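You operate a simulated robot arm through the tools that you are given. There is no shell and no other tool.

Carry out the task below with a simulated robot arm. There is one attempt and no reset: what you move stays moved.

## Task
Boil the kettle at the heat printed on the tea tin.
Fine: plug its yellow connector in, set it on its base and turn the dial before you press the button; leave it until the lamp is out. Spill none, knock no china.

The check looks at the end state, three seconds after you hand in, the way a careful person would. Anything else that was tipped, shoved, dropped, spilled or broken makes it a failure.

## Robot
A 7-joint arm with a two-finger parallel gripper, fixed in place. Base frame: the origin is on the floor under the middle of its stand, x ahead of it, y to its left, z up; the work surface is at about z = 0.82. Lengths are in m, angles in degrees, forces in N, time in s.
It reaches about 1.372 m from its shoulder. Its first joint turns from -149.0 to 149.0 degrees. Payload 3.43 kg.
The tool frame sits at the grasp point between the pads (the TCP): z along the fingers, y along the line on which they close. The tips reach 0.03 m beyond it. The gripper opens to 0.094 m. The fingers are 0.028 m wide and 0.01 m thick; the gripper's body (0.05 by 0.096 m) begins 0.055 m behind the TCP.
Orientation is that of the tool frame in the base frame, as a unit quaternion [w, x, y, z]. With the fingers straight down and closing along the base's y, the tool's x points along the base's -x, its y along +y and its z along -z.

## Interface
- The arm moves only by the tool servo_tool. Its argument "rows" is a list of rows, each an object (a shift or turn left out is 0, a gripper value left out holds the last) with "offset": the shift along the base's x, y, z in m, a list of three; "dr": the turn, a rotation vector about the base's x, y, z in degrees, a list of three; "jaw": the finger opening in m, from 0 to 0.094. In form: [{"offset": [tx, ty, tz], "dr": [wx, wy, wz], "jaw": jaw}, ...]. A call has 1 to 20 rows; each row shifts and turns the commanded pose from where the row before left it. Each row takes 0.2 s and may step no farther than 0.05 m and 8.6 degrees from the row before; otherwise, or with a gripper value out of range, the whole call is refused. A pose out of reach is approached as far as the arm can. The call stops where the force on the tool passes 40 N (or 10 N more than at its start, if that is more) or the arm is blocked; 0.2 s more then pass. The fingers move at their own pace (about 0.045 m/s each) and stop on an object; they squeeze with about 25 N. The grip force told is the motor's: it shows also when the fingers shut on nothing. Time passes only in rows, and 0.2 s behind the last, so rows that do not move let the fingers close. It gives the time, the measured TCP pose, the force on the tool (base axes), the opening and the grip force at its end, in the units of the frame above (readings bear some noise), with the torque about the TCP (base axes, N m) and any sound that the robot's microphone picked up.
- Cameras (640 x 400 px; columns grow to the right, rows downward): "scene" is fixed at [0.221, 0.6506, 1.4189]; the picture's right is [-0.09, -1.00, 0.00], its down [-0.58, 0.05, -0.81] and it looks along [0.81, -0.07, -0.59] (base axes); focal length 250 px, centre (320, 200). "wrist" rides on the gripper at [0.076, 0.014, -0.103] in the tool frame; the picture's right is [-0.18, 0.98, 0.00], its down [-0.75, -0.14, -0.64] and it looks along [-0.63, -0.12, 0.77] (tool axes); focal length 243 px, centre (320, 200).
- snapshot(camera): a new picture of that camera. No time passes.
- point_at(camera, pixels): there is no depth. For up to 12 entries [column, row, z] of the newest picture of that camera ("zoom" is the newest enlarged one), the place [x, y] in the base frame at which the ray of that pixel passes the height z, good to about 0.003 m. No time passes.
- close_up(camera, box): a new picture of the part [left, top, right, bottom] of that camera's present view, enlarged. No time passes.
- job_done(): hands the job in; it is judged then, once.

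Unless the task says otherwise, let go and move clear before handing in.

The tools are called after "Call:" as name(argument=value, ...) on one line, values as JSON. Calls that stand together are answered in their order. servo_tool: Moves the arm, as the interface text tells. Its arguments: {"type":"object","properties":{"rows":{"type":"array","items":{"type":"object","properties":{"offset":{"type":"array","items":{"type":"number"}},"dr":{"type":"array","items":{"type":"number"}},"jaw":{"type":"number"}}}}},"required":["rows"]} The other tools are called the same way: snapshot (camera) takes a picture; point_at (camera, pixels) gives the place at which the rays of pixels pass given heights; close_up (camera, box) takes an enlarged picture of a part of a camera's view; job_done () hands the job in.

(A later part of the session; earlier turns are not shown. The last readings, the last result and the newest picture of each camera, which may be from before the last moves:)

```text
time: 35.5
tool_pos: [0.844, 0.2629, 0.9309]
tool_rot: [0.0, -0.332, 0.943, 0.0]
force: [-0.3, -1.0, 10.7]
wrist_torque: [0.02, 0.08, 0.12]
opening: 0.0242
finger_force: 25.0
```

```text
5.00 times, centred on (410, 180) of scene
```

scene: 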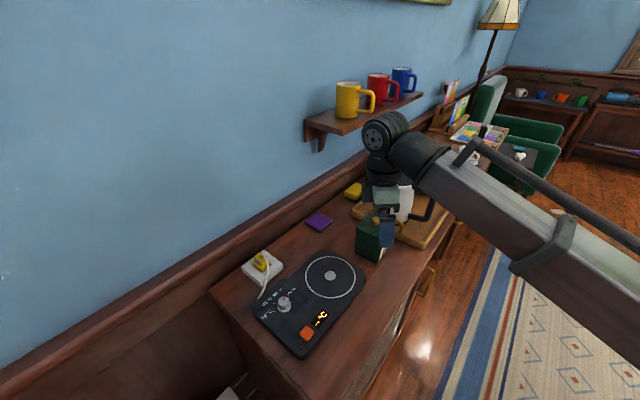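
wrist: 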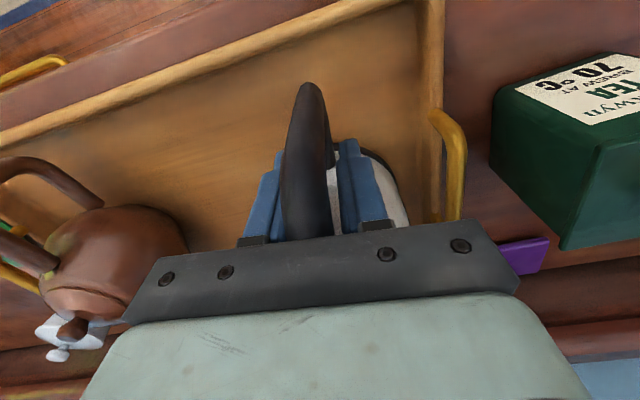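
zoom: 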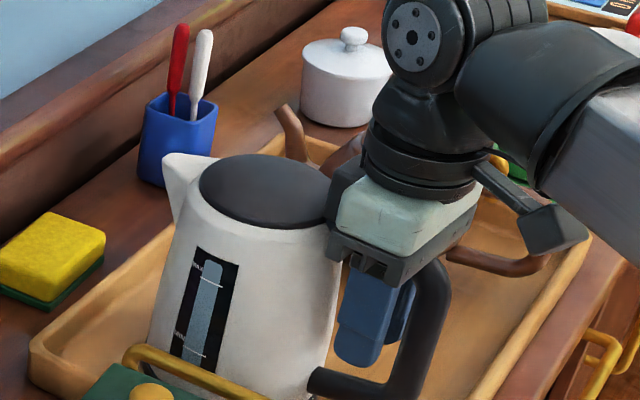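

The handle is gripped (opening 0.024, 25 N). I lift by a few millimetres only, to read the weight and check for tilting.

Call:
servo_tool(rows=[{"offset": [0, 0, 0.002]}, {"offset": [0, 0, 0.003]}, {"offset": [0, 0, 0.003]}, {"offset": [0, 0, 0]}, {"offset": [0, 0, 0]}])

Call:
close_up(camera="scene", box=[370, 140, 450, 220])

Call:
snapshot(camera="wrist")

```text
time: 36.7
tool_pos: [0.8457, 0.2624, 0.9397]
tool_rot: [0.0, -0.332, 0.943, 0.001]
force: [-0.8, -0.2, -6.9]
wrist_torque: [-0.4, 0.45, 0.0]
opening: 0.024
finger_force: 24.9
```

```text
5.00 times, centred on (410, 180) of scene
```

zoom: 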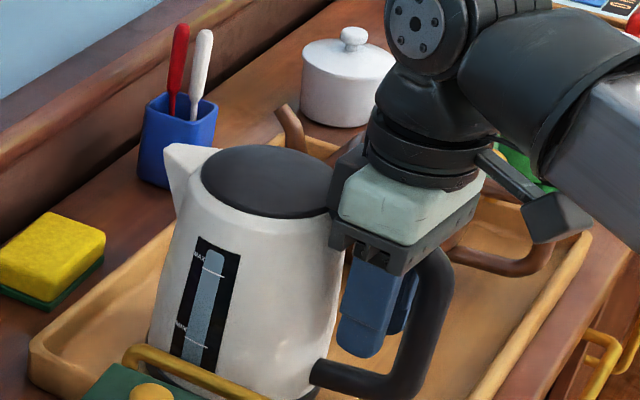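

```text
taken
```

wrist: 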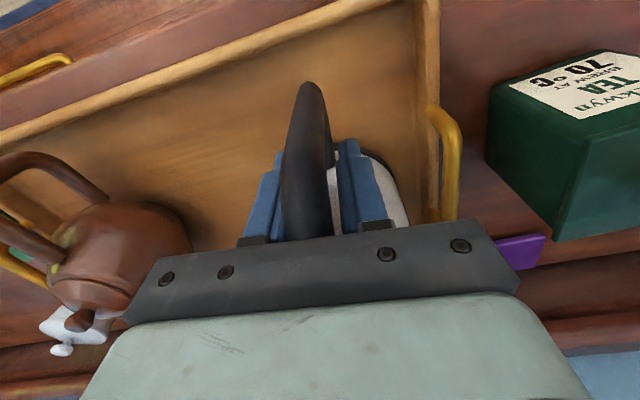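

The load is 6.9 N with 0.6 N·m, i.e. about 0.7 kg acting at the kettle's axis, and the grip holds without visible tilt. I lift another 2 cm and check again.

Call:
servo_tool(rows=[{"offset": [0, 0, 0.004]}, {"offset": [0, 0, 0.007]}, {"offset": [0, 0, 0.006]}, {"offset": [0, 0, 0.003]}, {"offset": [0, 0, 0]}])

Call:
close_up(camera="scene", box=[360, 130, 460, 240])

Call:
snapshot(camera="wrist")

```text
time: 37.9
tool_pos: [0.8457, 0.2624, 0.9596]
tool_rot: [0.0, -0.331, 0.943, 0.0]
force: [0.5, 0.2, -6.7]
wrist_torque: [-0.37, 0.48, 0.0]
opening: 0.0243
finger_force: 25.2
```

```text
3.64 times, centred on (410, 185) of scene
```

zoom: 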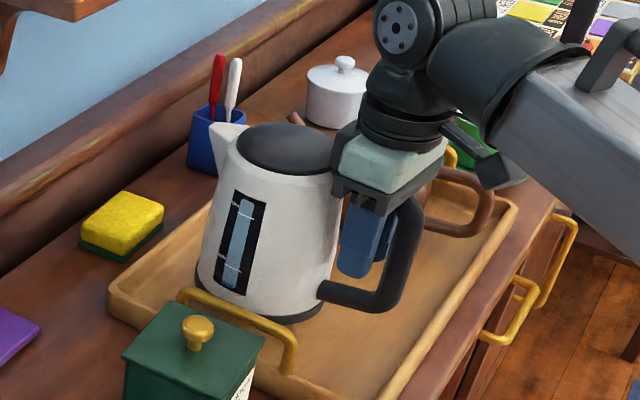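

```text
taken
```

wrist: 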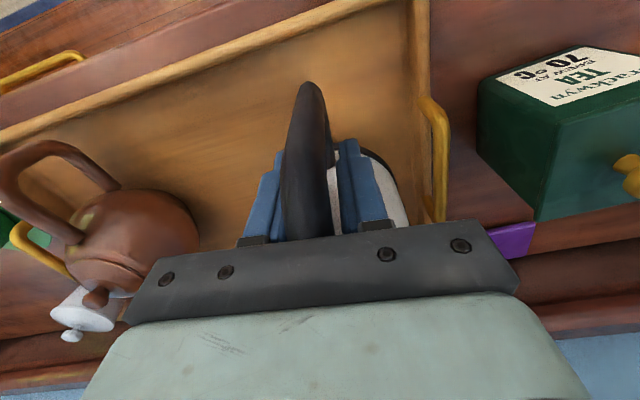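

The kettle hangs level and steady (6.7 N). I raise it slowly to clear the tin's knob.

Call:
servo_tool(rows=[{"offset": [0, 0, 0.006]}, {"offset": [0, 0, 0.012]}, {"offset": [0, 0, 0.018]}, {"offset": [0, 0, 0.02]}, {"offset": [0, 0, 0.02]}, {"offset": [0, 0, 0.014]}, {"offset": [0, 0, 0.007]}, {"offset": [0, 0, 0.003]}, {"offset": [0, 0, 0]}])

Call:
snapshot(camera="scene")

Call:
close_up(camera="scene", box=[350, 100, 460, 220])

```text
time: 39.9
tool_pos: [0.8447, 0.263, 1.0583]
tool_rot: [0.0, -0.331, 0.943, 0.0]
force: [0.4, -0.5, -7.0]
wrist_torque: [-0.4, 0.46, -0.02]
opening: 0.0242
finger_force: 24.9
```

```text
taken
```

scene: 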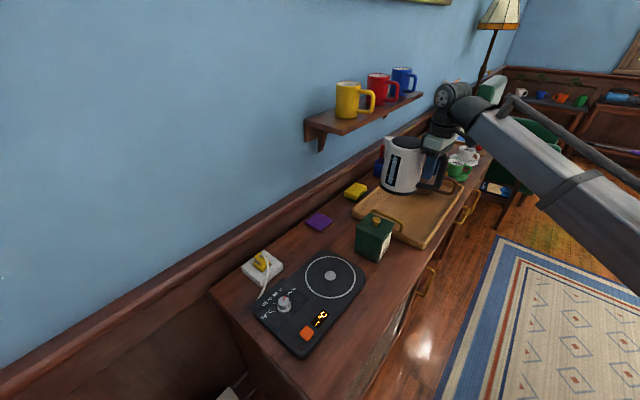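

```text
3.33 times, centred on (405, 160) of scene
```

zoom: 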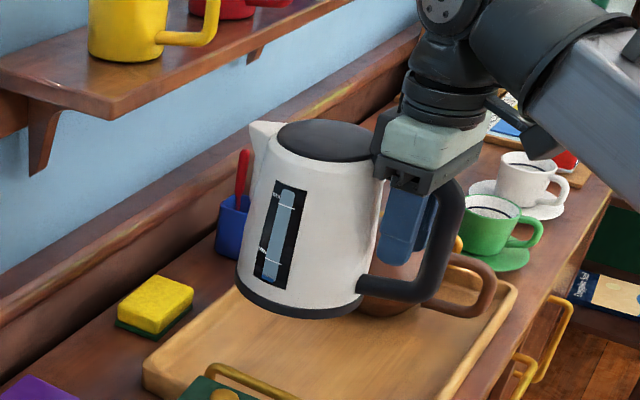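

Upright and steady. Now the first carry leg: around the wall side of the tin, turning the kettle slowly.

Call:
servo_tool(rows=[{"offset": [-0.006, 0.0099, 0], "dr": [0, 0, 1.03]}, {"offset": [-0.0097, 0.0159, 0], "dr": [0, 0, 1.03]}, {"offset": [-0.0121, 0.0199, 0], "dr": [0, 0, 1.03]}, {"offset": [-0.0121, 0.0199, 0], "dr": [0, 0, 1.03]}, {"offset": [-0.0121, 0.0199, 0], "dr": [0, 0, 1.03]}, {"offset": [-0.0121, 0.0199, 0], "dr": [0, 0, 1.03]}, {"offset": [-0.0121, 0.0199, 0], "dr": [0, 0, 1.03]}, {"offset": [-0.0097, 0.0159, 0], "dr": [0, 0, 1.03]}, {"offset": [-0.006, 0.0099, 0], "dr": [0, 0, 1.03]}, {"offset": [0, 0, 0]}])

Call:
snapshot(camera="scene")

Call:
close_up(camera="scene", box=[310, 110, 440, 270])

Call:
snapshot(camera="wrist")

```text
time: 42.1
tool_pos: [0.7534, 0.4142, 1.0594]
tool_rot: [0.0, -0.407, 0.914, 0.0]
force: [0.3, -0.7, -6.0]
wrist_torque: [-0.44, 0.39, 0.01]
opening: 0.0242
finger_force: 25.4
```

```text
taken
```

scene: 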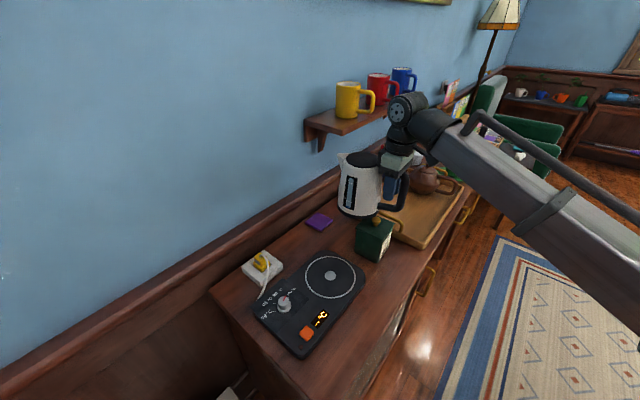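

```text
2.50 times, centred on (375, 190) of scene
```

zoom: 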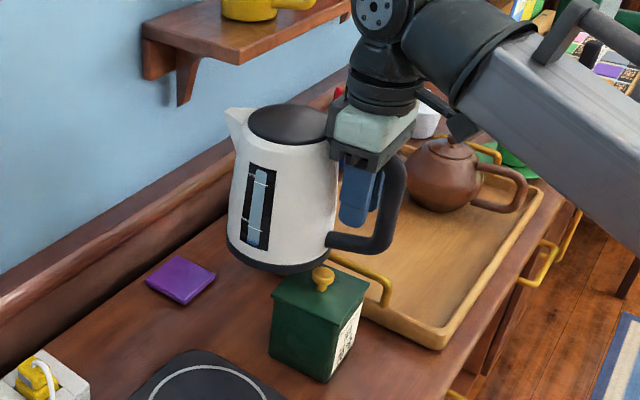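

```text
taken
```

wrist: 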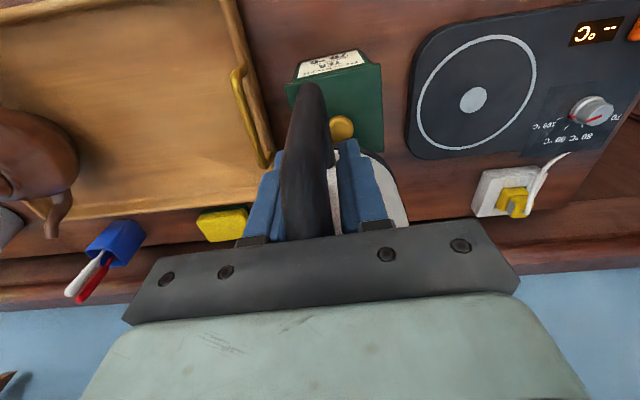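

Clear of the tin and still level. Next leg takes it on around the tin and over to the base ring, lowering slightly after the knob is passed.

Call:
servo_tool(rows=[{"offset": [-0.0056, 0.0062, 0], "dr": [0, 0, 1.5]}, {"offset": [-0.0113, 0.0123, 0], "dr": [0, 0, 3]}, {"offset": [-0.0113, 0.0123, 0], "dr": [0, 0, 3]}, {"offset": [-0.0113, 0.0123, 0], "dr": [0, 0, 3]}, {"offset": [-0.0113, 0.0123, 0], "dr": [0, 0, 3]}, {"offset": [-0.0115, 0.009, -0.001], "dr": [0, 0, 3]}, {"offset": [-0.0117, 0.0048, -0.004], "dr": [0, 0, 3.4]}, {"offset": [-0.0117, 0.0048, -0.004], "dr": [0, 0, 3.4]}, {"offset": [-0.0117, 0.0048, -0.004], "dr": [0, 0, 3.4]}, {"offset": [-0.0117, 0.0045, -0.004], "dr": [0, 0, 3]}, {"offset": [-0.0061, 0.0023, -0.002], "dr": [0, 0, 1.7]}, {"offset": [0, 0, 0]}])

Call:
snapshot(camera="scene")

Call:
close_up(camera="scene", box=[260, 150, 420, 310])

Call:
snapshot(camera="wrist")

```text
time: 44.7
tool_pos: [0.6382, 0.4995, 1.0403]
tool_rot: [0.0, -0.639, 0.769, 0.0]
force: [0.2, 0.2, -7.5]
wrist_torque: [-0.56, 0.13, 0.03]
opening: 0.0241
finger_force: 24.8
```

```text
taken
```

scene: 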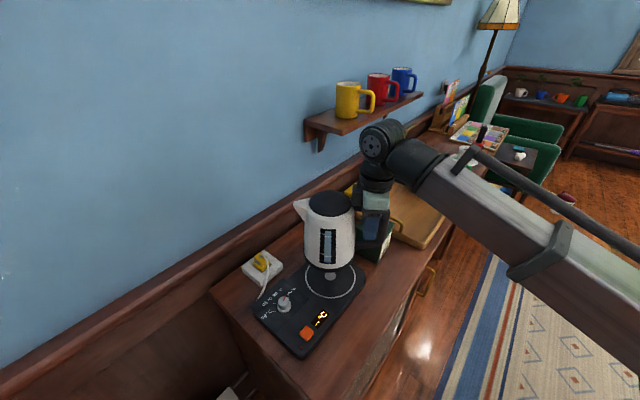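

```text
2.50 times, centred on (340, 230) of scene
```

zoom: 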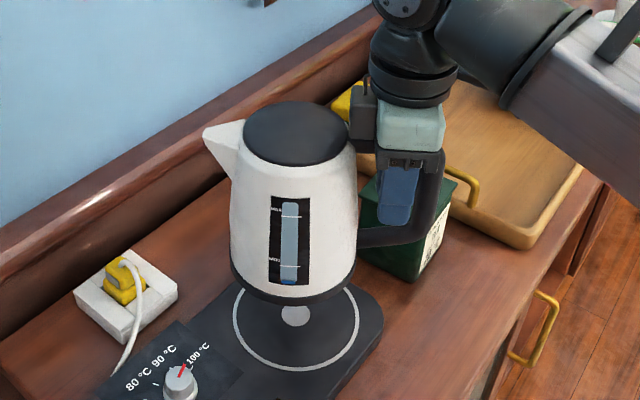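

```text
taken
```

wrist: 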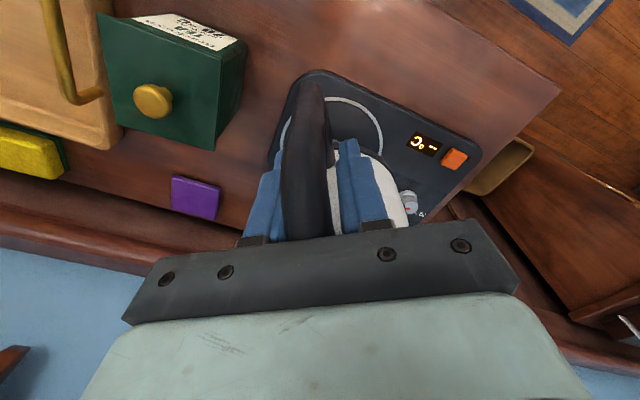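

The kettle hangs over the base. I lower it to about 2 cm above the ring and then fine-tune its centring.

Call:
servo_tool(rows=[{"offset": [0, 0, -0.008]}, {"offset": [0, 0, -0.015]}, {"offset": [0, 0, -0.018]}, {"offset": [0, 0, -0.018]}, {"offset": [0, 0, -0.011]}, {"offset": [0, 0, -0.005]}, {"offset": [0, 0, 0]}])

Call:
close_up(camera="scene", box=[280, 200, 390, 320])

Call:
snapshot(camera="wrist")

Call:
close_up(camera="wrist", box=[230, 50, 430, 240])

```text
time: 46.3
tool_pos: [0.6379, 0.5005, 0.9651]
tool_rot: [0.001, -0.639, 0.769, 0.0]
force: [-0.5, -0.3, -5.6]
wrist_torque: [-0.57, 0.12, -0.02]
opening: 0.0243
finger_force: 25.4
```

```text
3.33 times, centred on (335, 260) of scene
```

zoom: 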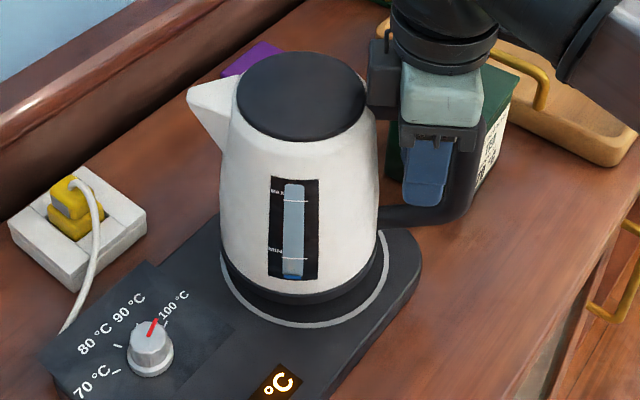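

```text
taken
```

wrist: 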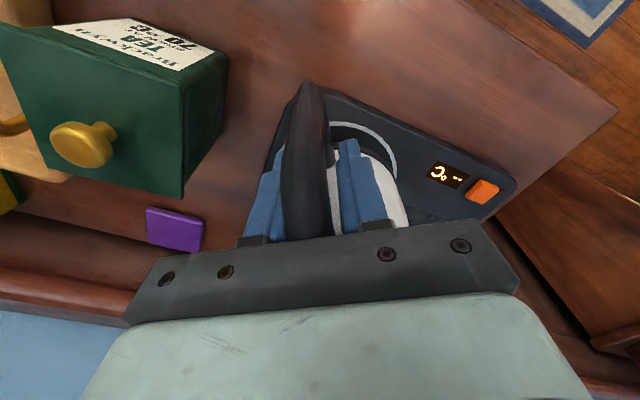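

```text
2.11 times, centred on (330, 145) of wrist
```

zoom: 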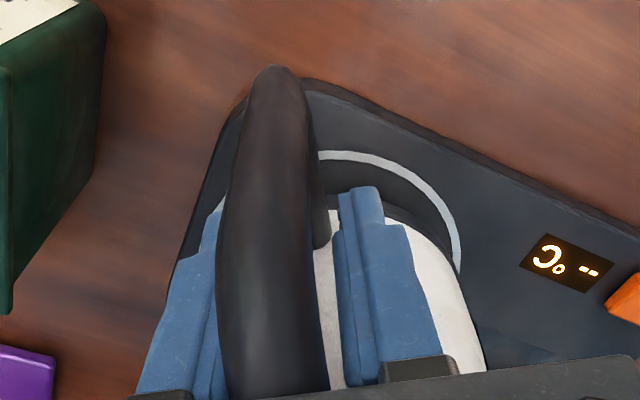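

Compared with the ring's known outline, the kettle's base is centred to within about 2–3 mm (slightly too far +y). I correct by −2.5 mm in y and lower gently until contact.

Call:
servo_tool(rows=[{"offset": [0.0005, -0.0025, -0.003]}, {"offset": [0, 0, -0.006]}, {"offset": [0, 0, -0.005]}, {"offset": [0, 0, -0.003]}, {"offset": [0, 0, -0.002]}, {"offset": [0, 0, 0]}])

Call:
close_up(camera="scene", box=[280, 200, 390, 320])

```text
time: 47.7
tool_pos: [0.6391, 0.4975, 0.9471]
tool_rot: [0.0, -0.64, 0.769, 0.001]
force: [-0.7, -1.6, 0.4]
wrist_torque: [0.31, -0.09, -0.03]
opening: 0.0243
finger_force: 25.3
```

```text
3.33 times, centred on (335, 260) of scene
```

zoom: 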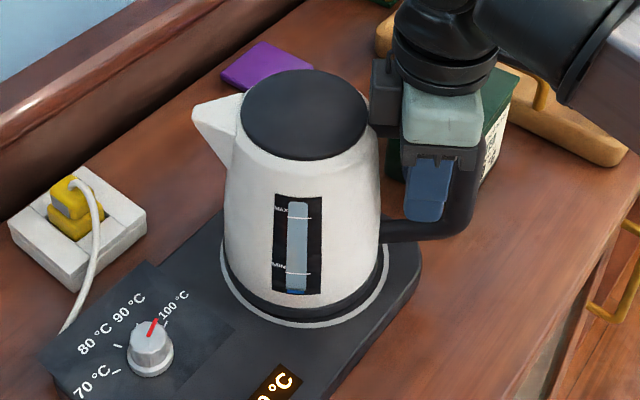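

The weight is now carried by the base (force ≈0). I'll zoom in on the kettle's foot to check that it's concentric with the ring before letting go.

Call:
close_up(camera="scene", box=[295, 255, 365, 305])

Call:
close_up(camera="wrist", box=[270, 70, 430, 220])

```text
8.00 times, centred on (330, 280) of scene
```

zoom: 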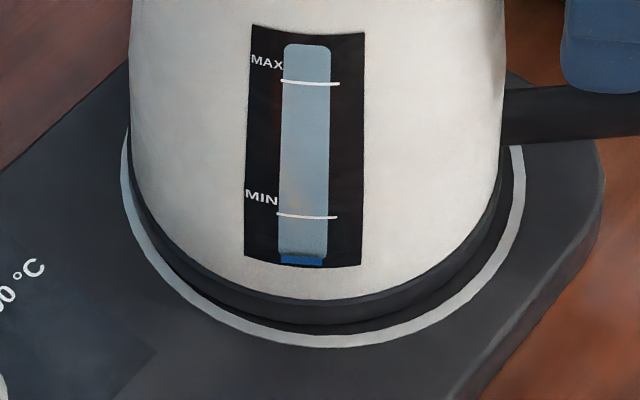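

```text
2.67 times, centred on (350, 145) of wrist
```

zoom: 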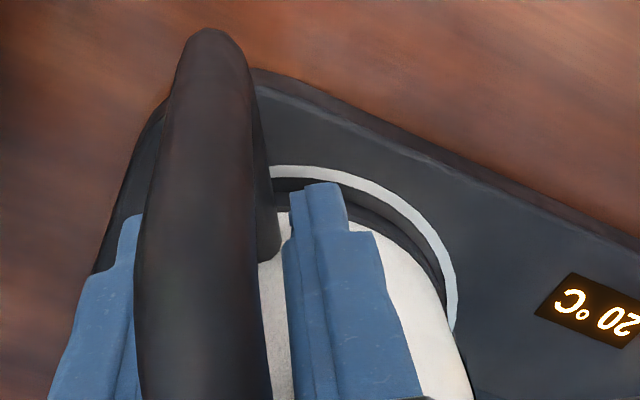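

The display now shows "20 °C", so the base senses the kettle; its foot sits about 3–4 mm off the ring's centre. I'll lift a few mm, shift (−3, −2.5) mm and set it down again.

Call:
servo_tool(rows=[{"offset": [0, 0, 0.004]}, {"offset": [-0.003, -0.0025, 0.002]}, {"offset": [0, 0, 0]}, {"offset": [0, 0, -0.003]}, {"offset": [0, 0, -0.003]}, {"offset": [0, 0, 0]}])

Call:
close_up(camera="scene", box=[295, 255, 365, 305])

```text
time: 49.1
tool_pos: [0.6362, 0.494, 0.9467]
tool_rot: [0.0, -0.639, 0.77, 0.0]
force: [0.0, -2.5, 2.6]
wrist_torque: [0.72, -0.13, -0.03]
opening: 0.0242
finger_force: 25.1
```

```text
8.00 times, centred on (330, 280) of scene
```

zoom: 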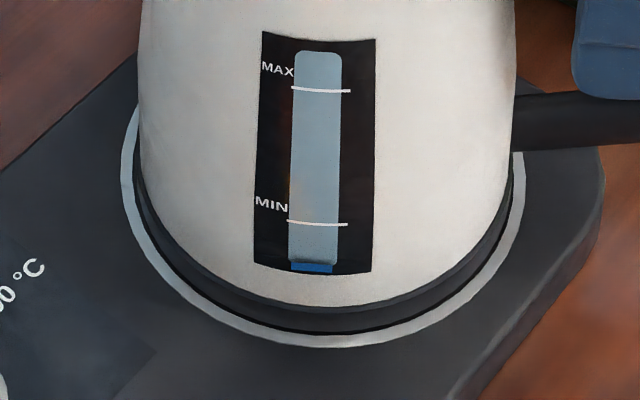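

Now it is concentric within about 1–2 mm. The torque (0.72 N·m) shows only the spout side of the foot is bearing, so I level it by a 1° turn and a 1 mm lowering before releasing.

Call:
servo_tool(rows=[{"offset": [0, 0, -0.0005], "dr": [0.6, -0.1, 0]}, {"offset": [0, 0, -0.0005], "dr": [0.4, -0.07, 0]}, {"offset": [0, 0, 0]}])

Call:
close_up(camera="scene", box=[295, 255, 365, 305])

```text
time: 49.9
tool_pos: [0.6351, 0.4946, 0.9452]
tool_rot: [0.006, -0.639, 0.769, 0.005]
force: [-1.7, -3.7, 3.7]
wrist_torque: [-0.69, 0.14, -0.05]
opening: 0.0244
finger_force: 25.1
```

```text
8.00 times, centred on (330, 280) of scene
```

zoom: 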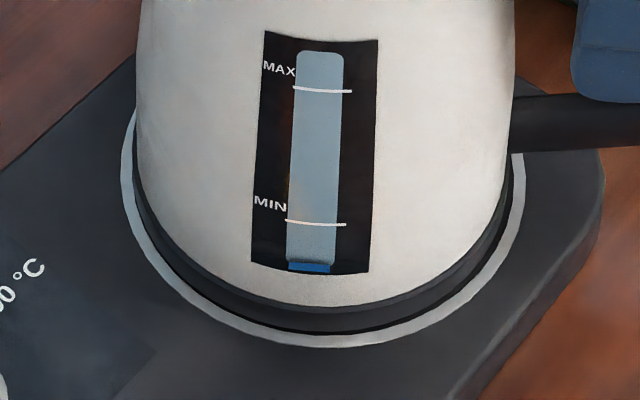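

The torque flipped sign, so I over-levelled; I go back half of it.

Call:
servo_tool(rows=[{"offset": [0, 0, 0], "dr": [-0.45, 0.08, 0]}, {"offset": [0, 0, 0]}])

```text
time: 50.5
tool_pos: [0.6377, 0.4942, 0.9454]
tool_rot: [0.003, -0.639, 0.769, 0.003]
force: [0.9, 1.0, 5.6]
wrist_torque: [-0.15, 0.06, 0.03]
opening: 0.0245
finger_force: 25.2
```

Now the load lies inside the kettle's foot. I open the fingers to release the handle and check.

Call:
servo_tool(rows=[{"offset": [0, 0, 0], "jaw": 0.06}, {"offset": [0, 0, 0]}, {"offset": [0, 0, 0]}, {"offset": [0, 0, 0]}])

Call:
snapshot(camera="wrist")

Call:
close_up(camera="scene", box=[260, 190, 420, 350])

```text
time: 51.5
tool_pos: [0.636, 0.4952, 0.9455]
tool_rot: [0.004, -0.639, 0.769, 0.004]
force: [0.1, 0.9, 4.9]
wrist_torque: [-0.19, 0.05, 0.04]
opening: 0.06
finger_force: 0.0
```

```text
taken
```

wrist: 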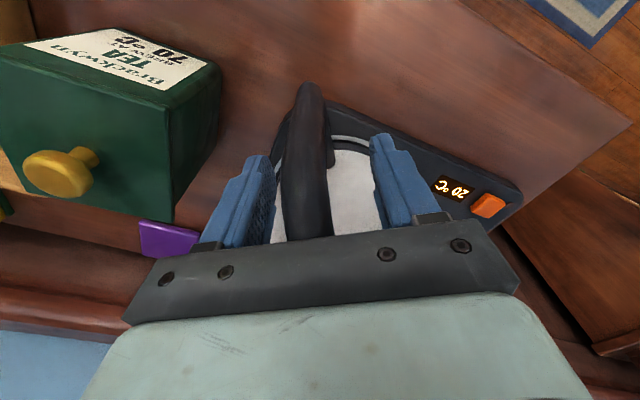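

```text
2.50 times, centred on (340, 270) of scene
```

zoom: 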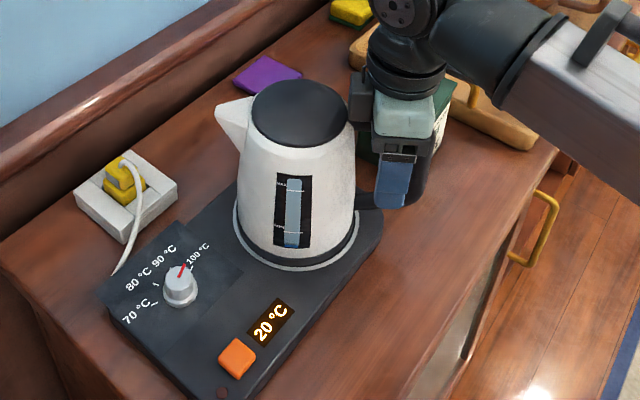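

The kettle stands on its base with the display at 20 °C, and the handle is released. I rise straight up clear of the handle.

Call:
servo_tool(rows=[{"offset": [0, 0, 0.008]}, {"offset": [0, 0, 0.02]}, {"offset": [0, 0, 0.03]}, {"offset": [0, 0, 0.03]}, {"offset": [0, 0, 0.02]}, {"offset": [0, 0, 0.007]}, {"offset": [0, 0, 0]}])

Call:
snapshot(camera="scene")

Call:
snapshot(camera="wrist")

```text
time: 53.1
tool_pos: [0.6374, 0.4953, 1.0594]
tool_rot: [0.003, -0.639, 0.769, 0.002]
force: [0.1, 0.0, 0.0]
wrist_torque: [0.02, 0.05, -0.01]
opening: 0.06
finger_force: 0.0
```

```text
taken
```

scene: 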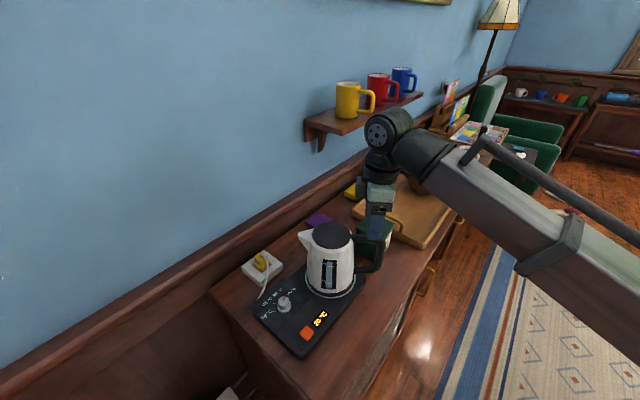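

```text
taken
```

wrist: 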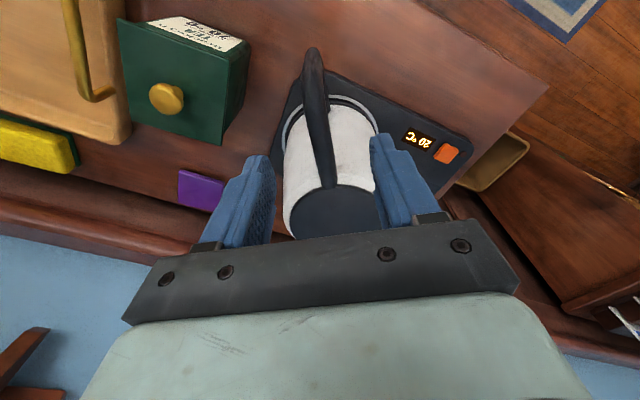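

I swing over to above the dial at safe height (tips 3 cm over the lid), turning the tool to yaw ≈0, to look at the dial closely.

Call:
servo_tool(rows=[{"offset": [0.004, 0.012, 0.005], "dr": [0, 0, -6]}, {"offset": [0.006, 0.022, 0.008], "dr": [0, 0, -7.5]}, {"offset": [0.004, 0.026, 0.006], "dr": [0, 0, -7.5]}, {"offset": [0, 0.027, 0.0], "dr": [0, 0, -7.5]}, {"offset": [-0.008, 0.027, 0.0], "dr": [0, 0, -7.5]}, {"offset": [-0.012, 0.026, 0.0], "dr": [0, 0, -7.5]}, {"offset": [-0.016, 0.026, 0.0], "dr": [0, 0, -7.5]}, {"offset": [-0.016, 0.022, -0.008], "dr": [0, 0, -7.5]}, {"offset": [-0.014, 0.014, -0.012], "dr": [0, 0, -7.5]}, {"offset": [-0.01, 0.01, -0.015], "dr": [0, 0, -7.5]}, {"offset": [0, 0, -0.01], "dr": [0, 0, -6]}, {"offset": [0, 0, 0]}])

Call:
snapshot(camera="wrist")

Call:
close_up(camera="wrist", box=[230, 20, 420, 180])

Call:
close_up(camera="scene", box=[240, 200, 400, 360])

```text
time: 55.7
tool_pos: [0.5724, 0.7064, 1.034]
tool_rot: [0.005, 0.002, 1.0, 0.0]
force: [0.2, -0.7, -0.2]
wrist_torque: [-0.02, -0.03, -0.02]
opening: 0.0599
finger_force: 0.0
```

```text
taken
```

wrist: 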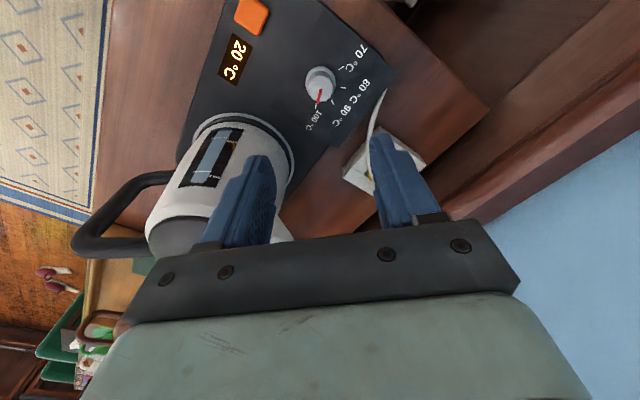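

```text
2.50 times, centred on (325, 100) of wrist
```

zoom: 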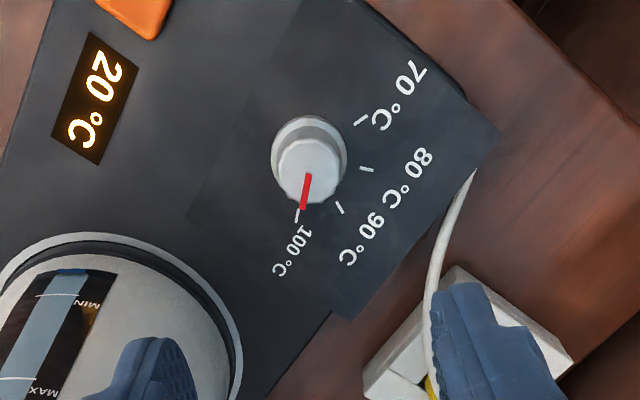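

```text
2.50 times, centred on (320, 280) of scene
```

zoom: 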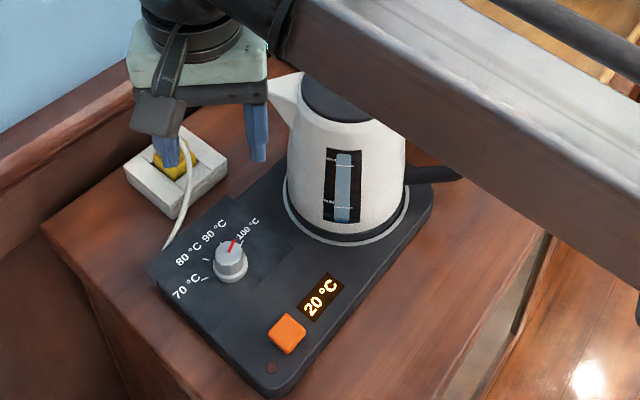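

The wrist zoom shows the knob at (320,85) with the red pointer at the 100 °C tick. I'll take the base coordinates of the knob and of the four ticks.

Call:
close_up(camera="wrist", box=[290, 50, 360, 120])

Call:
point_at(camera="wrist", pixels=[[341.4, 68, 0.842], [343.4, 88, 0.842], [333.4, 103.2, 0.842], [315.8, 106, 0.842], [320.6, 82, 0.842], [320.6, 82, 0.85], [320.6, 88.8, 0.86], [320.6, 88.8, 0.87], [317.8, 103.2, 0.87]])

Call:
point_at(camera="scene", pixels=[[284.0, 307.5, 0.842], [284.0, 300.6, 0.86], [284.0, 300.6, 0.87]])

```text
5.71 times, centred on (325, 85) of wrist
```

zoom: 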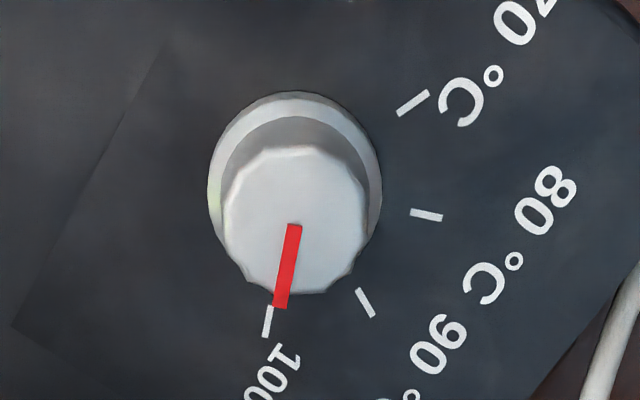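

```text
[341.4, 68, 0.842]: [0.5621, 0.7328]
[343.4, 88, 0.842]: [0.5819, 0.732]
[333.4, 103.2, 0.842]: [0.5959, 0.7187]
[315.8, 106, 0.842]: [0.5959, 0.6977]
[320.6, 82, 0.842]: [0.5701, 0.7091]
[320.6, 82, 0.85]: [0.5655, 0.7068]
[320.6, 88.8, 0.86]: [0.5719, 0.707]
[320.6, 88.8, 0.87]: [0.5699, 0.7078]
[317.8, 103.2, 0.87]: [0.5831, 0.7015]
```

```text
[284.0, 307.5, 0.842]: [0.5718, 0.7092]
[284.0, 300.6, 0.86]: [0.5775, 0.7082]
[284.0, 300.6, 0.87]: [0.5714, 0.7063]
```

Ticks lie at azimuths −22.5° (100), 22.5° (90), 67.5° (80) and 112.5° (70) around the knob centre (0.571,0.708), and the pointer is at about −23°, so it needs +135° counter-clockwise. I descend over the knob to just above gripping height and check.

Call:
servo_tool(rows=[{"offset": [-0.0014, 0.0016, -0.015]}, {"offset": [0, 0, -0.03]}, {"offset": [0, 0, -0.035]}, {"offset": [0, 0, -0.03]}, {"offset": [0, 0, -0.014]}, {"offset": [0, 0, -0.006]}, {"offset": [0, 0, 0]}])

Call:
snapshot(camera="wrist")

Call:
close_up(camera="wrist", box=[230, 80, 410, 230])

Call:
close_up(camera="scene", box=[240, 250, 330, 340])

```text
time: 57.3
tool_pos: [0.5735, 0.7094, 0.9036]
tool_rot: [0.006, 0.001, 1.0, 0.0]
force: [0.1, -1.4, 0.6]
wrist_torque: [0.01, 0.0, -0.02]
opening: 0.0599
finger_force: 0.1
```

```text
taken
```

wrist: 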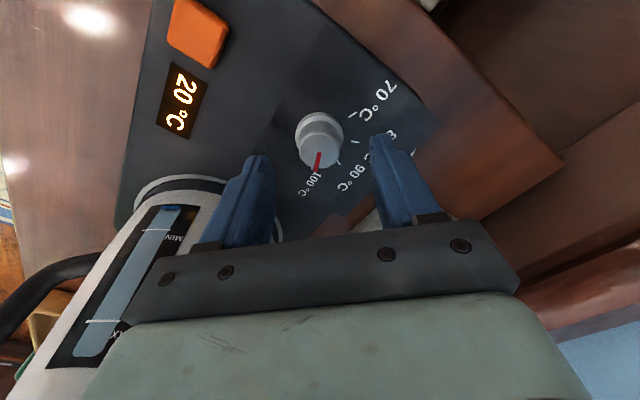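

```text
2.67 times, centred on (320, 155) of wrist
```

zoom: 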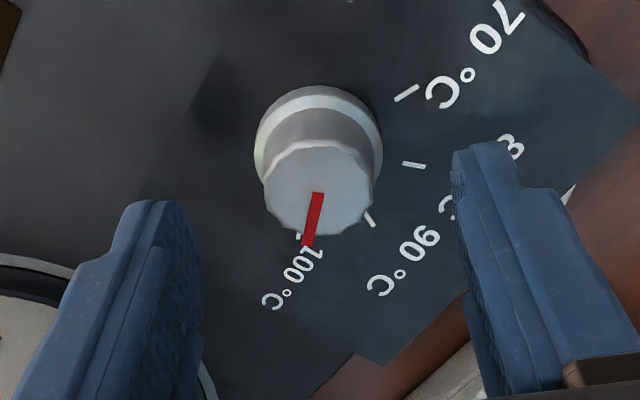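

```text
4.44 times, centred on (285, 295) of scene
```

zoom: 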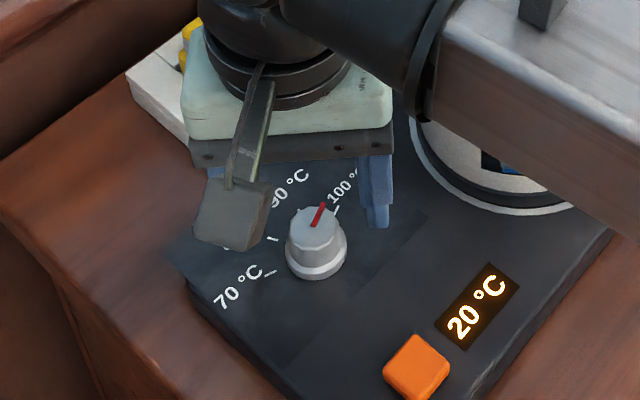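

The knob sits about 2 mm toward −x of the finger axis. I correct that, descend to z≈0.884 (tips just above the flange) and close on the knob.

Call:
servo_tool(rows=[{"offset": [-0.0022, -0.0004, -0.01]}, {"offset": [0, 0, -0.0095]}, {"offset": [0, 0, 0], "jaw": 0.01}, {"offset": [0, 0, 0]}, {"offset": [0, 0, 0]}, {"offset": [0, 0, 0]}])

Call:
close_up(camera="wrist", box=[230, 80, 410, 230])

Call:
close_up(camera="scene", box=[240, 250, 330, 340])

```text
time: 58.7
tool_pos: [0.5701, 0.7079, 0.8841]
tool_rot: [0.004, 0.001, 1.0, 0.0]
force: [-0.9, 3.6, 0.2]
wrist_torque: [-0.17, -0.2, -0.02]
opening: 0.0284
finger_force: 45.2
```

```text
2.67 times, centred on (320, 155) of wrist
```

zoom: 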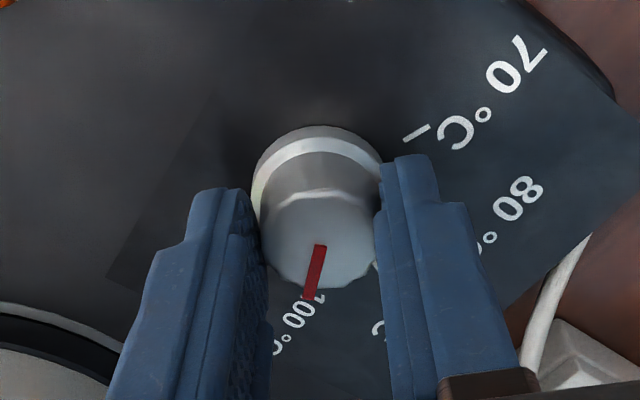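

```text
4.44 times, centred on (285, 295) of scene
```

zoom: 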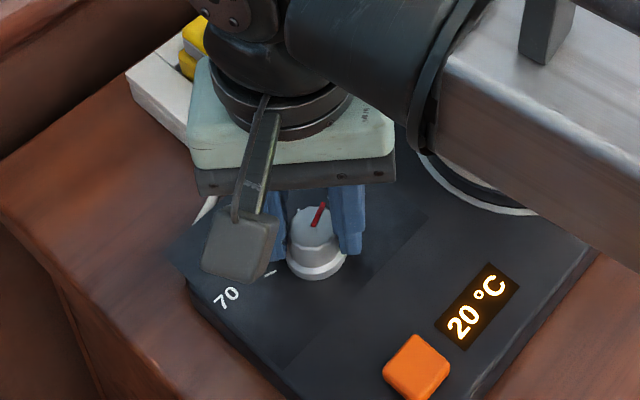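

The fingers hold the knob (opening 0.028). I turn it +67.5° counter-clockwise.

Call:
servo_tool(rows=[{"dr": [0, 0, 5]}, {"dr": [0, 0, 8]}, {"dr": [0, 0, 8]}, {"dr": [0, 0, 8]}, {"dr": [0, 0, 8]}, {"dr": [0, 0, 8]}, {"dr": [0, 0, 8]}, {"dr": [0, 0, 8]}, {"dr": [0, 0, 6.5]}, {"offset": [0, 0, 0]}])

Call:
close_up(camera="wrist", box=[230, 80, 410, 230])

Call:
close_up(camera="scene", box=[240, 250, 330, 340])

```text
time: 60.9
tool_pos: [0.5721, 0.7063, 0.8839]
tool_rot: [0.004, -0.554, 0.832, 0.002]
force: [10.0, -17.7, -7.9]
wrist_torque: [0.14, -0.18, -0.02]
opening: 0.0286
finger_force: 45.3
```

```text
2.67 times, centred on (320, 155) of wrist
```

zoom: 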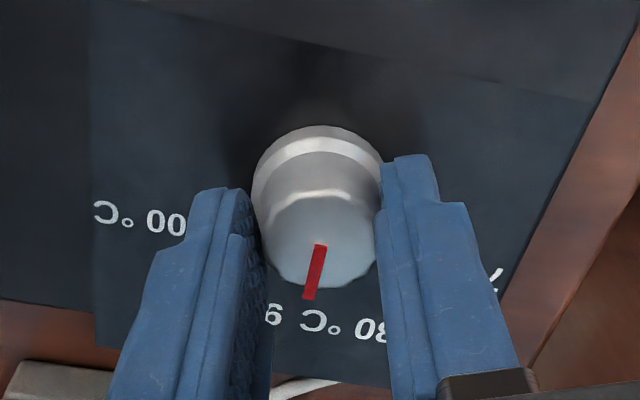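

```text
4.44 times, centred on (285, 295) of scene
```

zoom: 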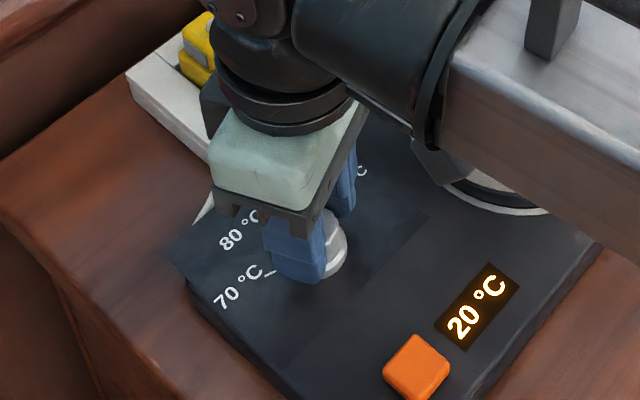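

The knob turned with the fingers (the pointer kept its place between them). A 20 N sideways force built up from a small off-centre grip, so I'll release, lift a little and look.

Call:
servo_tool(rows=[{"offset": [0, 0, 0], "jaw": 0.06}, {"offset": [0, 0, 0]}, {"offset": [0, 0, 0]}, {"offset": [0, 0, 0.012]}, {"offset": [0, 0, 0.015]}, {"offset": [0, 0, 0]}])

Call:
snapshot(camera="wrist")

Call:
close_up(camera="wrist", box=[230, 70, 410, 220])

Call:
close_up(camera="scene", box=[240, 250, 330, 340])

```text
time: 62.3
tool_pos: [0.5704, 0.7069, 0.9114]
tool_rot: [0.003, -0.555, 0.832, 0.003]
force: [-1.2, -0.1, -0.2]
wrist_torque: [-0.01, -0.02, -0.03]
opening: 0.06
finger_force: 0.0
```

```text
taken
```

wrist: 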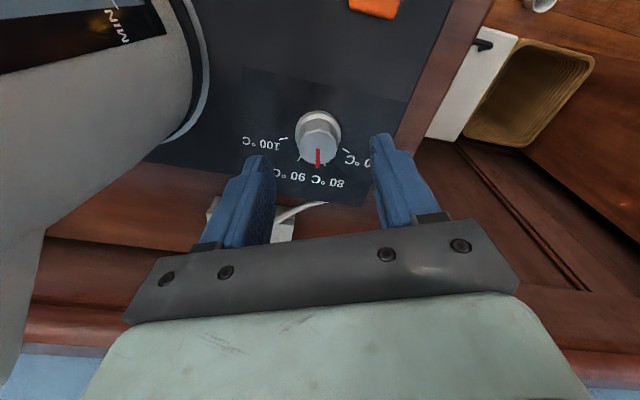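

```text
2.67 times, centred on (320, 145) of wrist
```

zoom: 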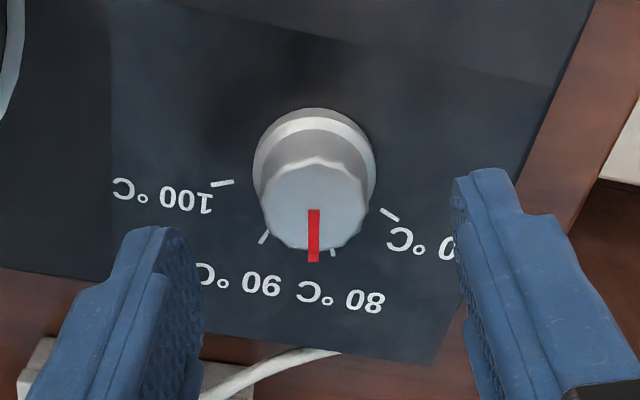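

```text
4.44 times, centred on (285, 295) of scene
```

zoom: 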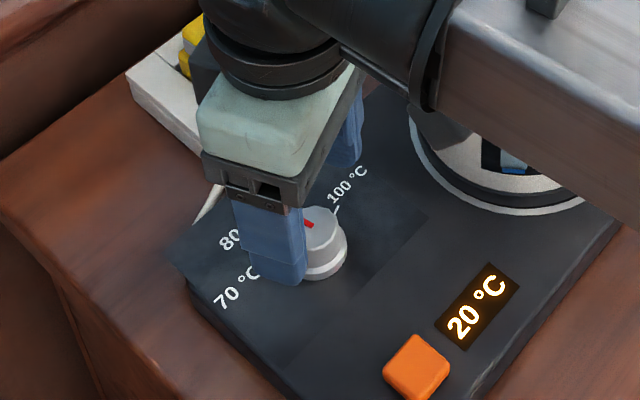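

The pointer has moved to between 90 and 80 (about azimuth 55°). I turn the open gripper back to yaw 0 above the knob, re-grip, and turn the rest.

Call:
servo_tool(rows=[{"dr": [0, 0, -6]}, {"dr": [0, 0, -8.4]}, {"dr": [0, 0, -8.4]}, {"dr": [0, 0, -8.4]}, {"dr": [0, 0, -8.4]}, {"dr": [0, 0, -8.4]}, {"dr": [0, 0, -8.4]}, {"dr": [0, 0, -6.5]}, {"dr": [0, 0, -4.6]}, {"offset": [0, 0, 0]}])

Call:
close_up(camera="wrist", box=[230, 70, 410, 220])

```text
time: 64.5
tool_pos: [0.5702, 0.7071, 0.9124]
tool_rot: [0.005, 0.002, 1.0, 0.0]
force: [-0.3, -0.2, 0.1]
wrist_torque: [0.0, 0.01, -0.03]
opening: 0.0602
finger_force: 0.2
```

```text
2.67 times, centred on (320, 145) of wrist
```

zoom: 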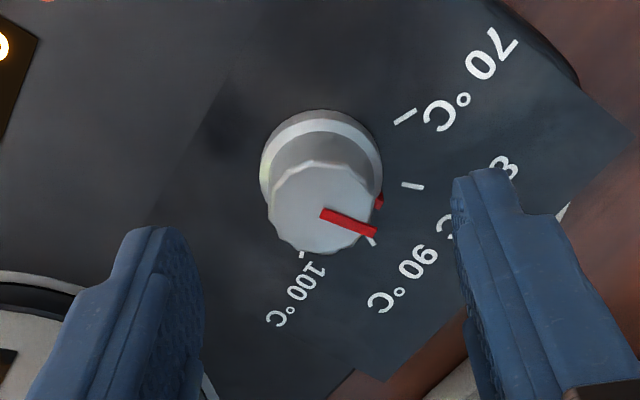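

From here the flange mark at (379,201) gives an azimuth of about 45°, as expected from −22.5° + 67.5°. I re-grip and turn another 67.5°.

Call:
servo_tool(rows=[{"offset": [0.0005, 0, -0.012]}, {"offset": [0, 0, -0.012]}, {"offset": [0, 0, -0.004]}, {"offset": [0, 0, 0], "jaw": 0.015}, {"offset": [0, 0, 0]}, {"offset": [0, 0, 0]}, {"offset": [0, 0, 0]}])

Call:
servo_tool(rows=[{"dr": [0, 0, 5]}, {"dr": [0, 0, 8]}, {"dr": [0, 0, 8]}, {"dr": [0, 0, 8]}, {"dr": [0, 0, 8]}, {"dr": [0, 0, 8]}, {"dr": [0, 0, 8]}, {"dr": [0, 0, 8]}, {"dr": [0, 0, 6.5]}, {"offset": [0, 0, 0]}])

Call:
close_up(camera="wrist", box=[230, 70, 410, 220])

```text
time: 66.1
tool_pos: [0.5698, 0.7069, 0.8837]
tool_rot: [0.006, 0.001, 1.0, 0.0]
force: [0.6, 1.6, -0.7]
wrist_torque: [0.11, -0.17, 0.03]
opening: 0.028
finger_force: 45.0
```

```text
time: 68.3
tool_pos: [0.572, 0.7069, 0.884]
tool_rot: [0.003, -0.554, 0.832, 0.002]
force: [7.1, -6.7, -3.4]
wrist_torque: [-0.39, 0.03, -0.68]
opening: 0.0279
finger_force: 44.9
```

```text
2.67 times, centred on (320, 145) of wrist
```

zoom: 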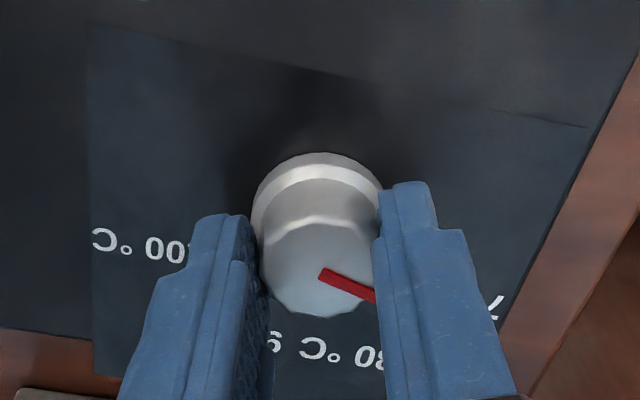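

The torque about z (−0.68) suggests the knob has reached its end stop near 70 °C. I release and look.

Call:
servo_tool(rows=[{"offset": [0, 0, 0], "jaw": 0.06}, {"offset": [0, 0, 0]}, {"offset": [0, 0, 0]}, {"offset": [0, 0, 0.012]}, {"offset": [0, 0, 0.016]}, {"offset": [0, 0, 0]}])

Call:
close_up(camera="wrist", box=[230, 70, 410, 220])

Call:
close_up(camera="scene", box=[240, 250, 330, 340])

```text
time: 69.7
tool_pos: [0.5711, 0.7073, 0.9123]
tool_rot: [0.004, -0.555, 0.832, 0.003]
force: [-0.1, 0.8, -0.8]
wrist_torque: [0.0, 0.02, 0.0]
opening: 0.0599
finger_force: 0.1
```

```text
2.67 times, centred on (320, 145) of wrist
```

zoom: 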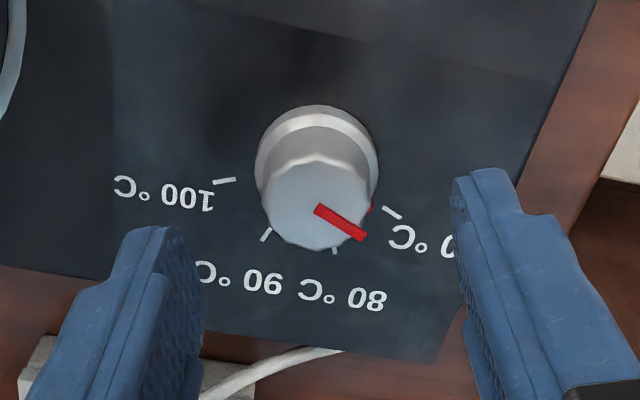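

```text
4.44 times, centred on (285, 295) of scene
```

zoom: 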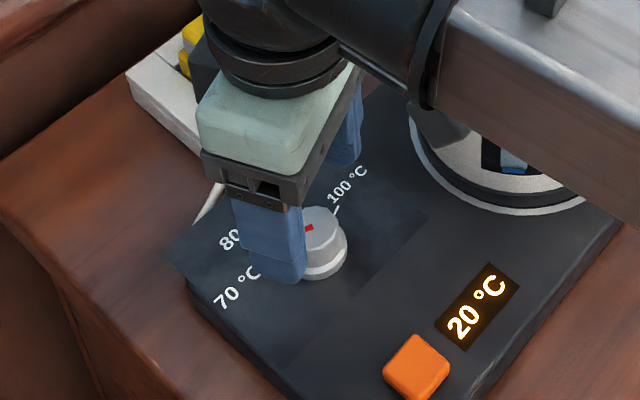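

The pointer is now close to the 70 °C tick, but perhaps several degrees short. I'll raise, turn back to yaw 0 and take a clean close look.

Call:
servo_tool(rows=[{"offset": [0, 0, 0.02], "dr": [0, 0, -6]}, {"offset": [0, 0, 0.03], "dr": [0, 0, -8.4]}, {"offset": [0, 0, 0.03], "dr": [0, 0, -8.4]}, {"offset": [0, 0, 0.02], "dr": [0, 0, -8.4]}, {"dr": [0, 0, -8.4]}, {"dr": [0, 0, -8.4]}, {"dr": [0, 0, -8.4]}, {"dr": [0, 0, -6.5]}, {"dr": [0, 0, -4.6]}, {"offset": [0, 0, 0]}])

Call:
close_up(camera="wrist", box=[290, 50, 360, 120])

Call:
close_up(camera="scene", box=[255, 280, 315, 330])

```text
time: 71.9
tool_pos: [0.5709, 0.7075, 1.0118]
tool_rot: [0.005, 0.002, 1.0, 0.0]
force: [0.0, 0.0, -0.4]
wrist_torque: [-0.03, 0.04, -0.03]
opening: 0.06
finger_force: 0.1
```

```text
5.71 times, centred on (325, 85) of wrist
```

zoom: 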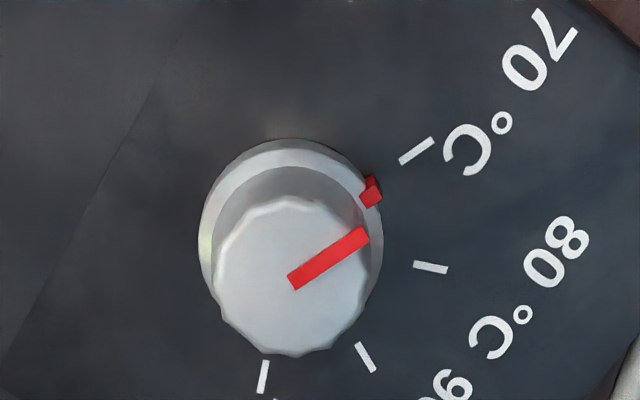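

```text
8.00 times, centred on (285, 305) of scene
```

zoom: 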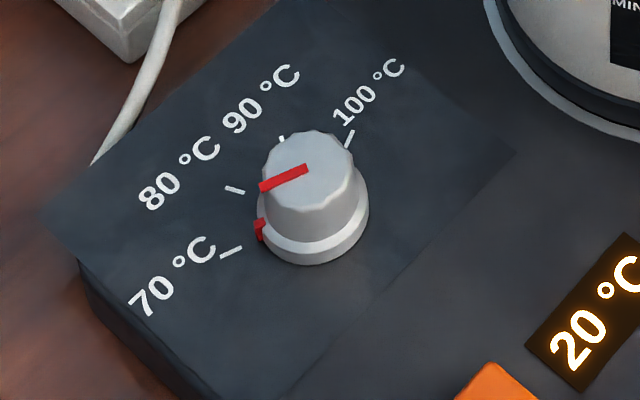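

Call:
snapshot(camera="wrist")

Call:
point_at(camera="wrist", pixels=[[319.8, 90.4, 0.848], [333.8, 83.2, 0.85], [342.0, 76.4, 0.842], [344.4, 96.7, 0.842], [333.1, 112.5, 0.842], [315.2, 115.8, 0.842], [332.5, 91.3, 0.868], [320.3, 99.7, 0.868]])

Call:
point_at(camera="scene", pixels=[[277.5, 308.6, 0.85], [273.75, 311.6, 0.842], [274.4, 303.6, 0.842], [280.1, 297.2, 0.842], [288.6, 297.4, 0.842], [284.0, 308.4, 0.848], [278.2, 303.1, 0.868], [283.4, 301.1, 0.868]])

```text
taken
```

wrist: 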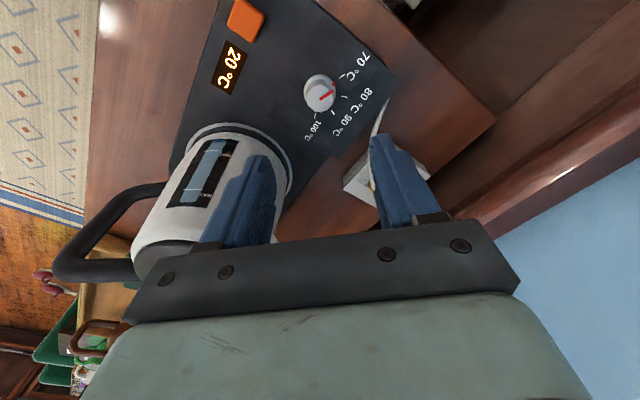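

```text
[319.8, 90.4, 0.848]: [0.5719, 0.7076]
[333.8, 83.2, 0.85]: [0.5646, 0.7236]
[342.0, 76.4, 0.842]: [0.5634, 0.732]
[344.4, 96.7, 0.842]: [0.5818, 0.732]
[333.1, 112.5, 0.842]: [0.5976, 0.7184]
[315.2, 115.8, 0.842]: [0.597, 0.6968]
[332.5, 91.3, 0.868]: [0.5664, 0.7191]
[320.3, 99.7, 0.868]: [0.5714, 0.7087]
```

```text
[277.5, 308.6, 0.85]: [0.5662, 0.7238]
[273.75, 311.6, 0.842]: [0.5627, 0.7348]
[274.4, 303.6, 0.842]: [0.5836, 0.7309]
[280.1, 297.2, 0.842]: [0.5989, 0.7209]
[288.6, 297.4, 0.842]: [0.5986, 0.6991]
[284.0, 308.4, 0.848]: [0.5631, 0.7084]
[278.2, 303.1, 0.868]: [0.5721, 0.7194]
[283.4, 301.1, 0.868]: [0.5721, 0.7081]
```

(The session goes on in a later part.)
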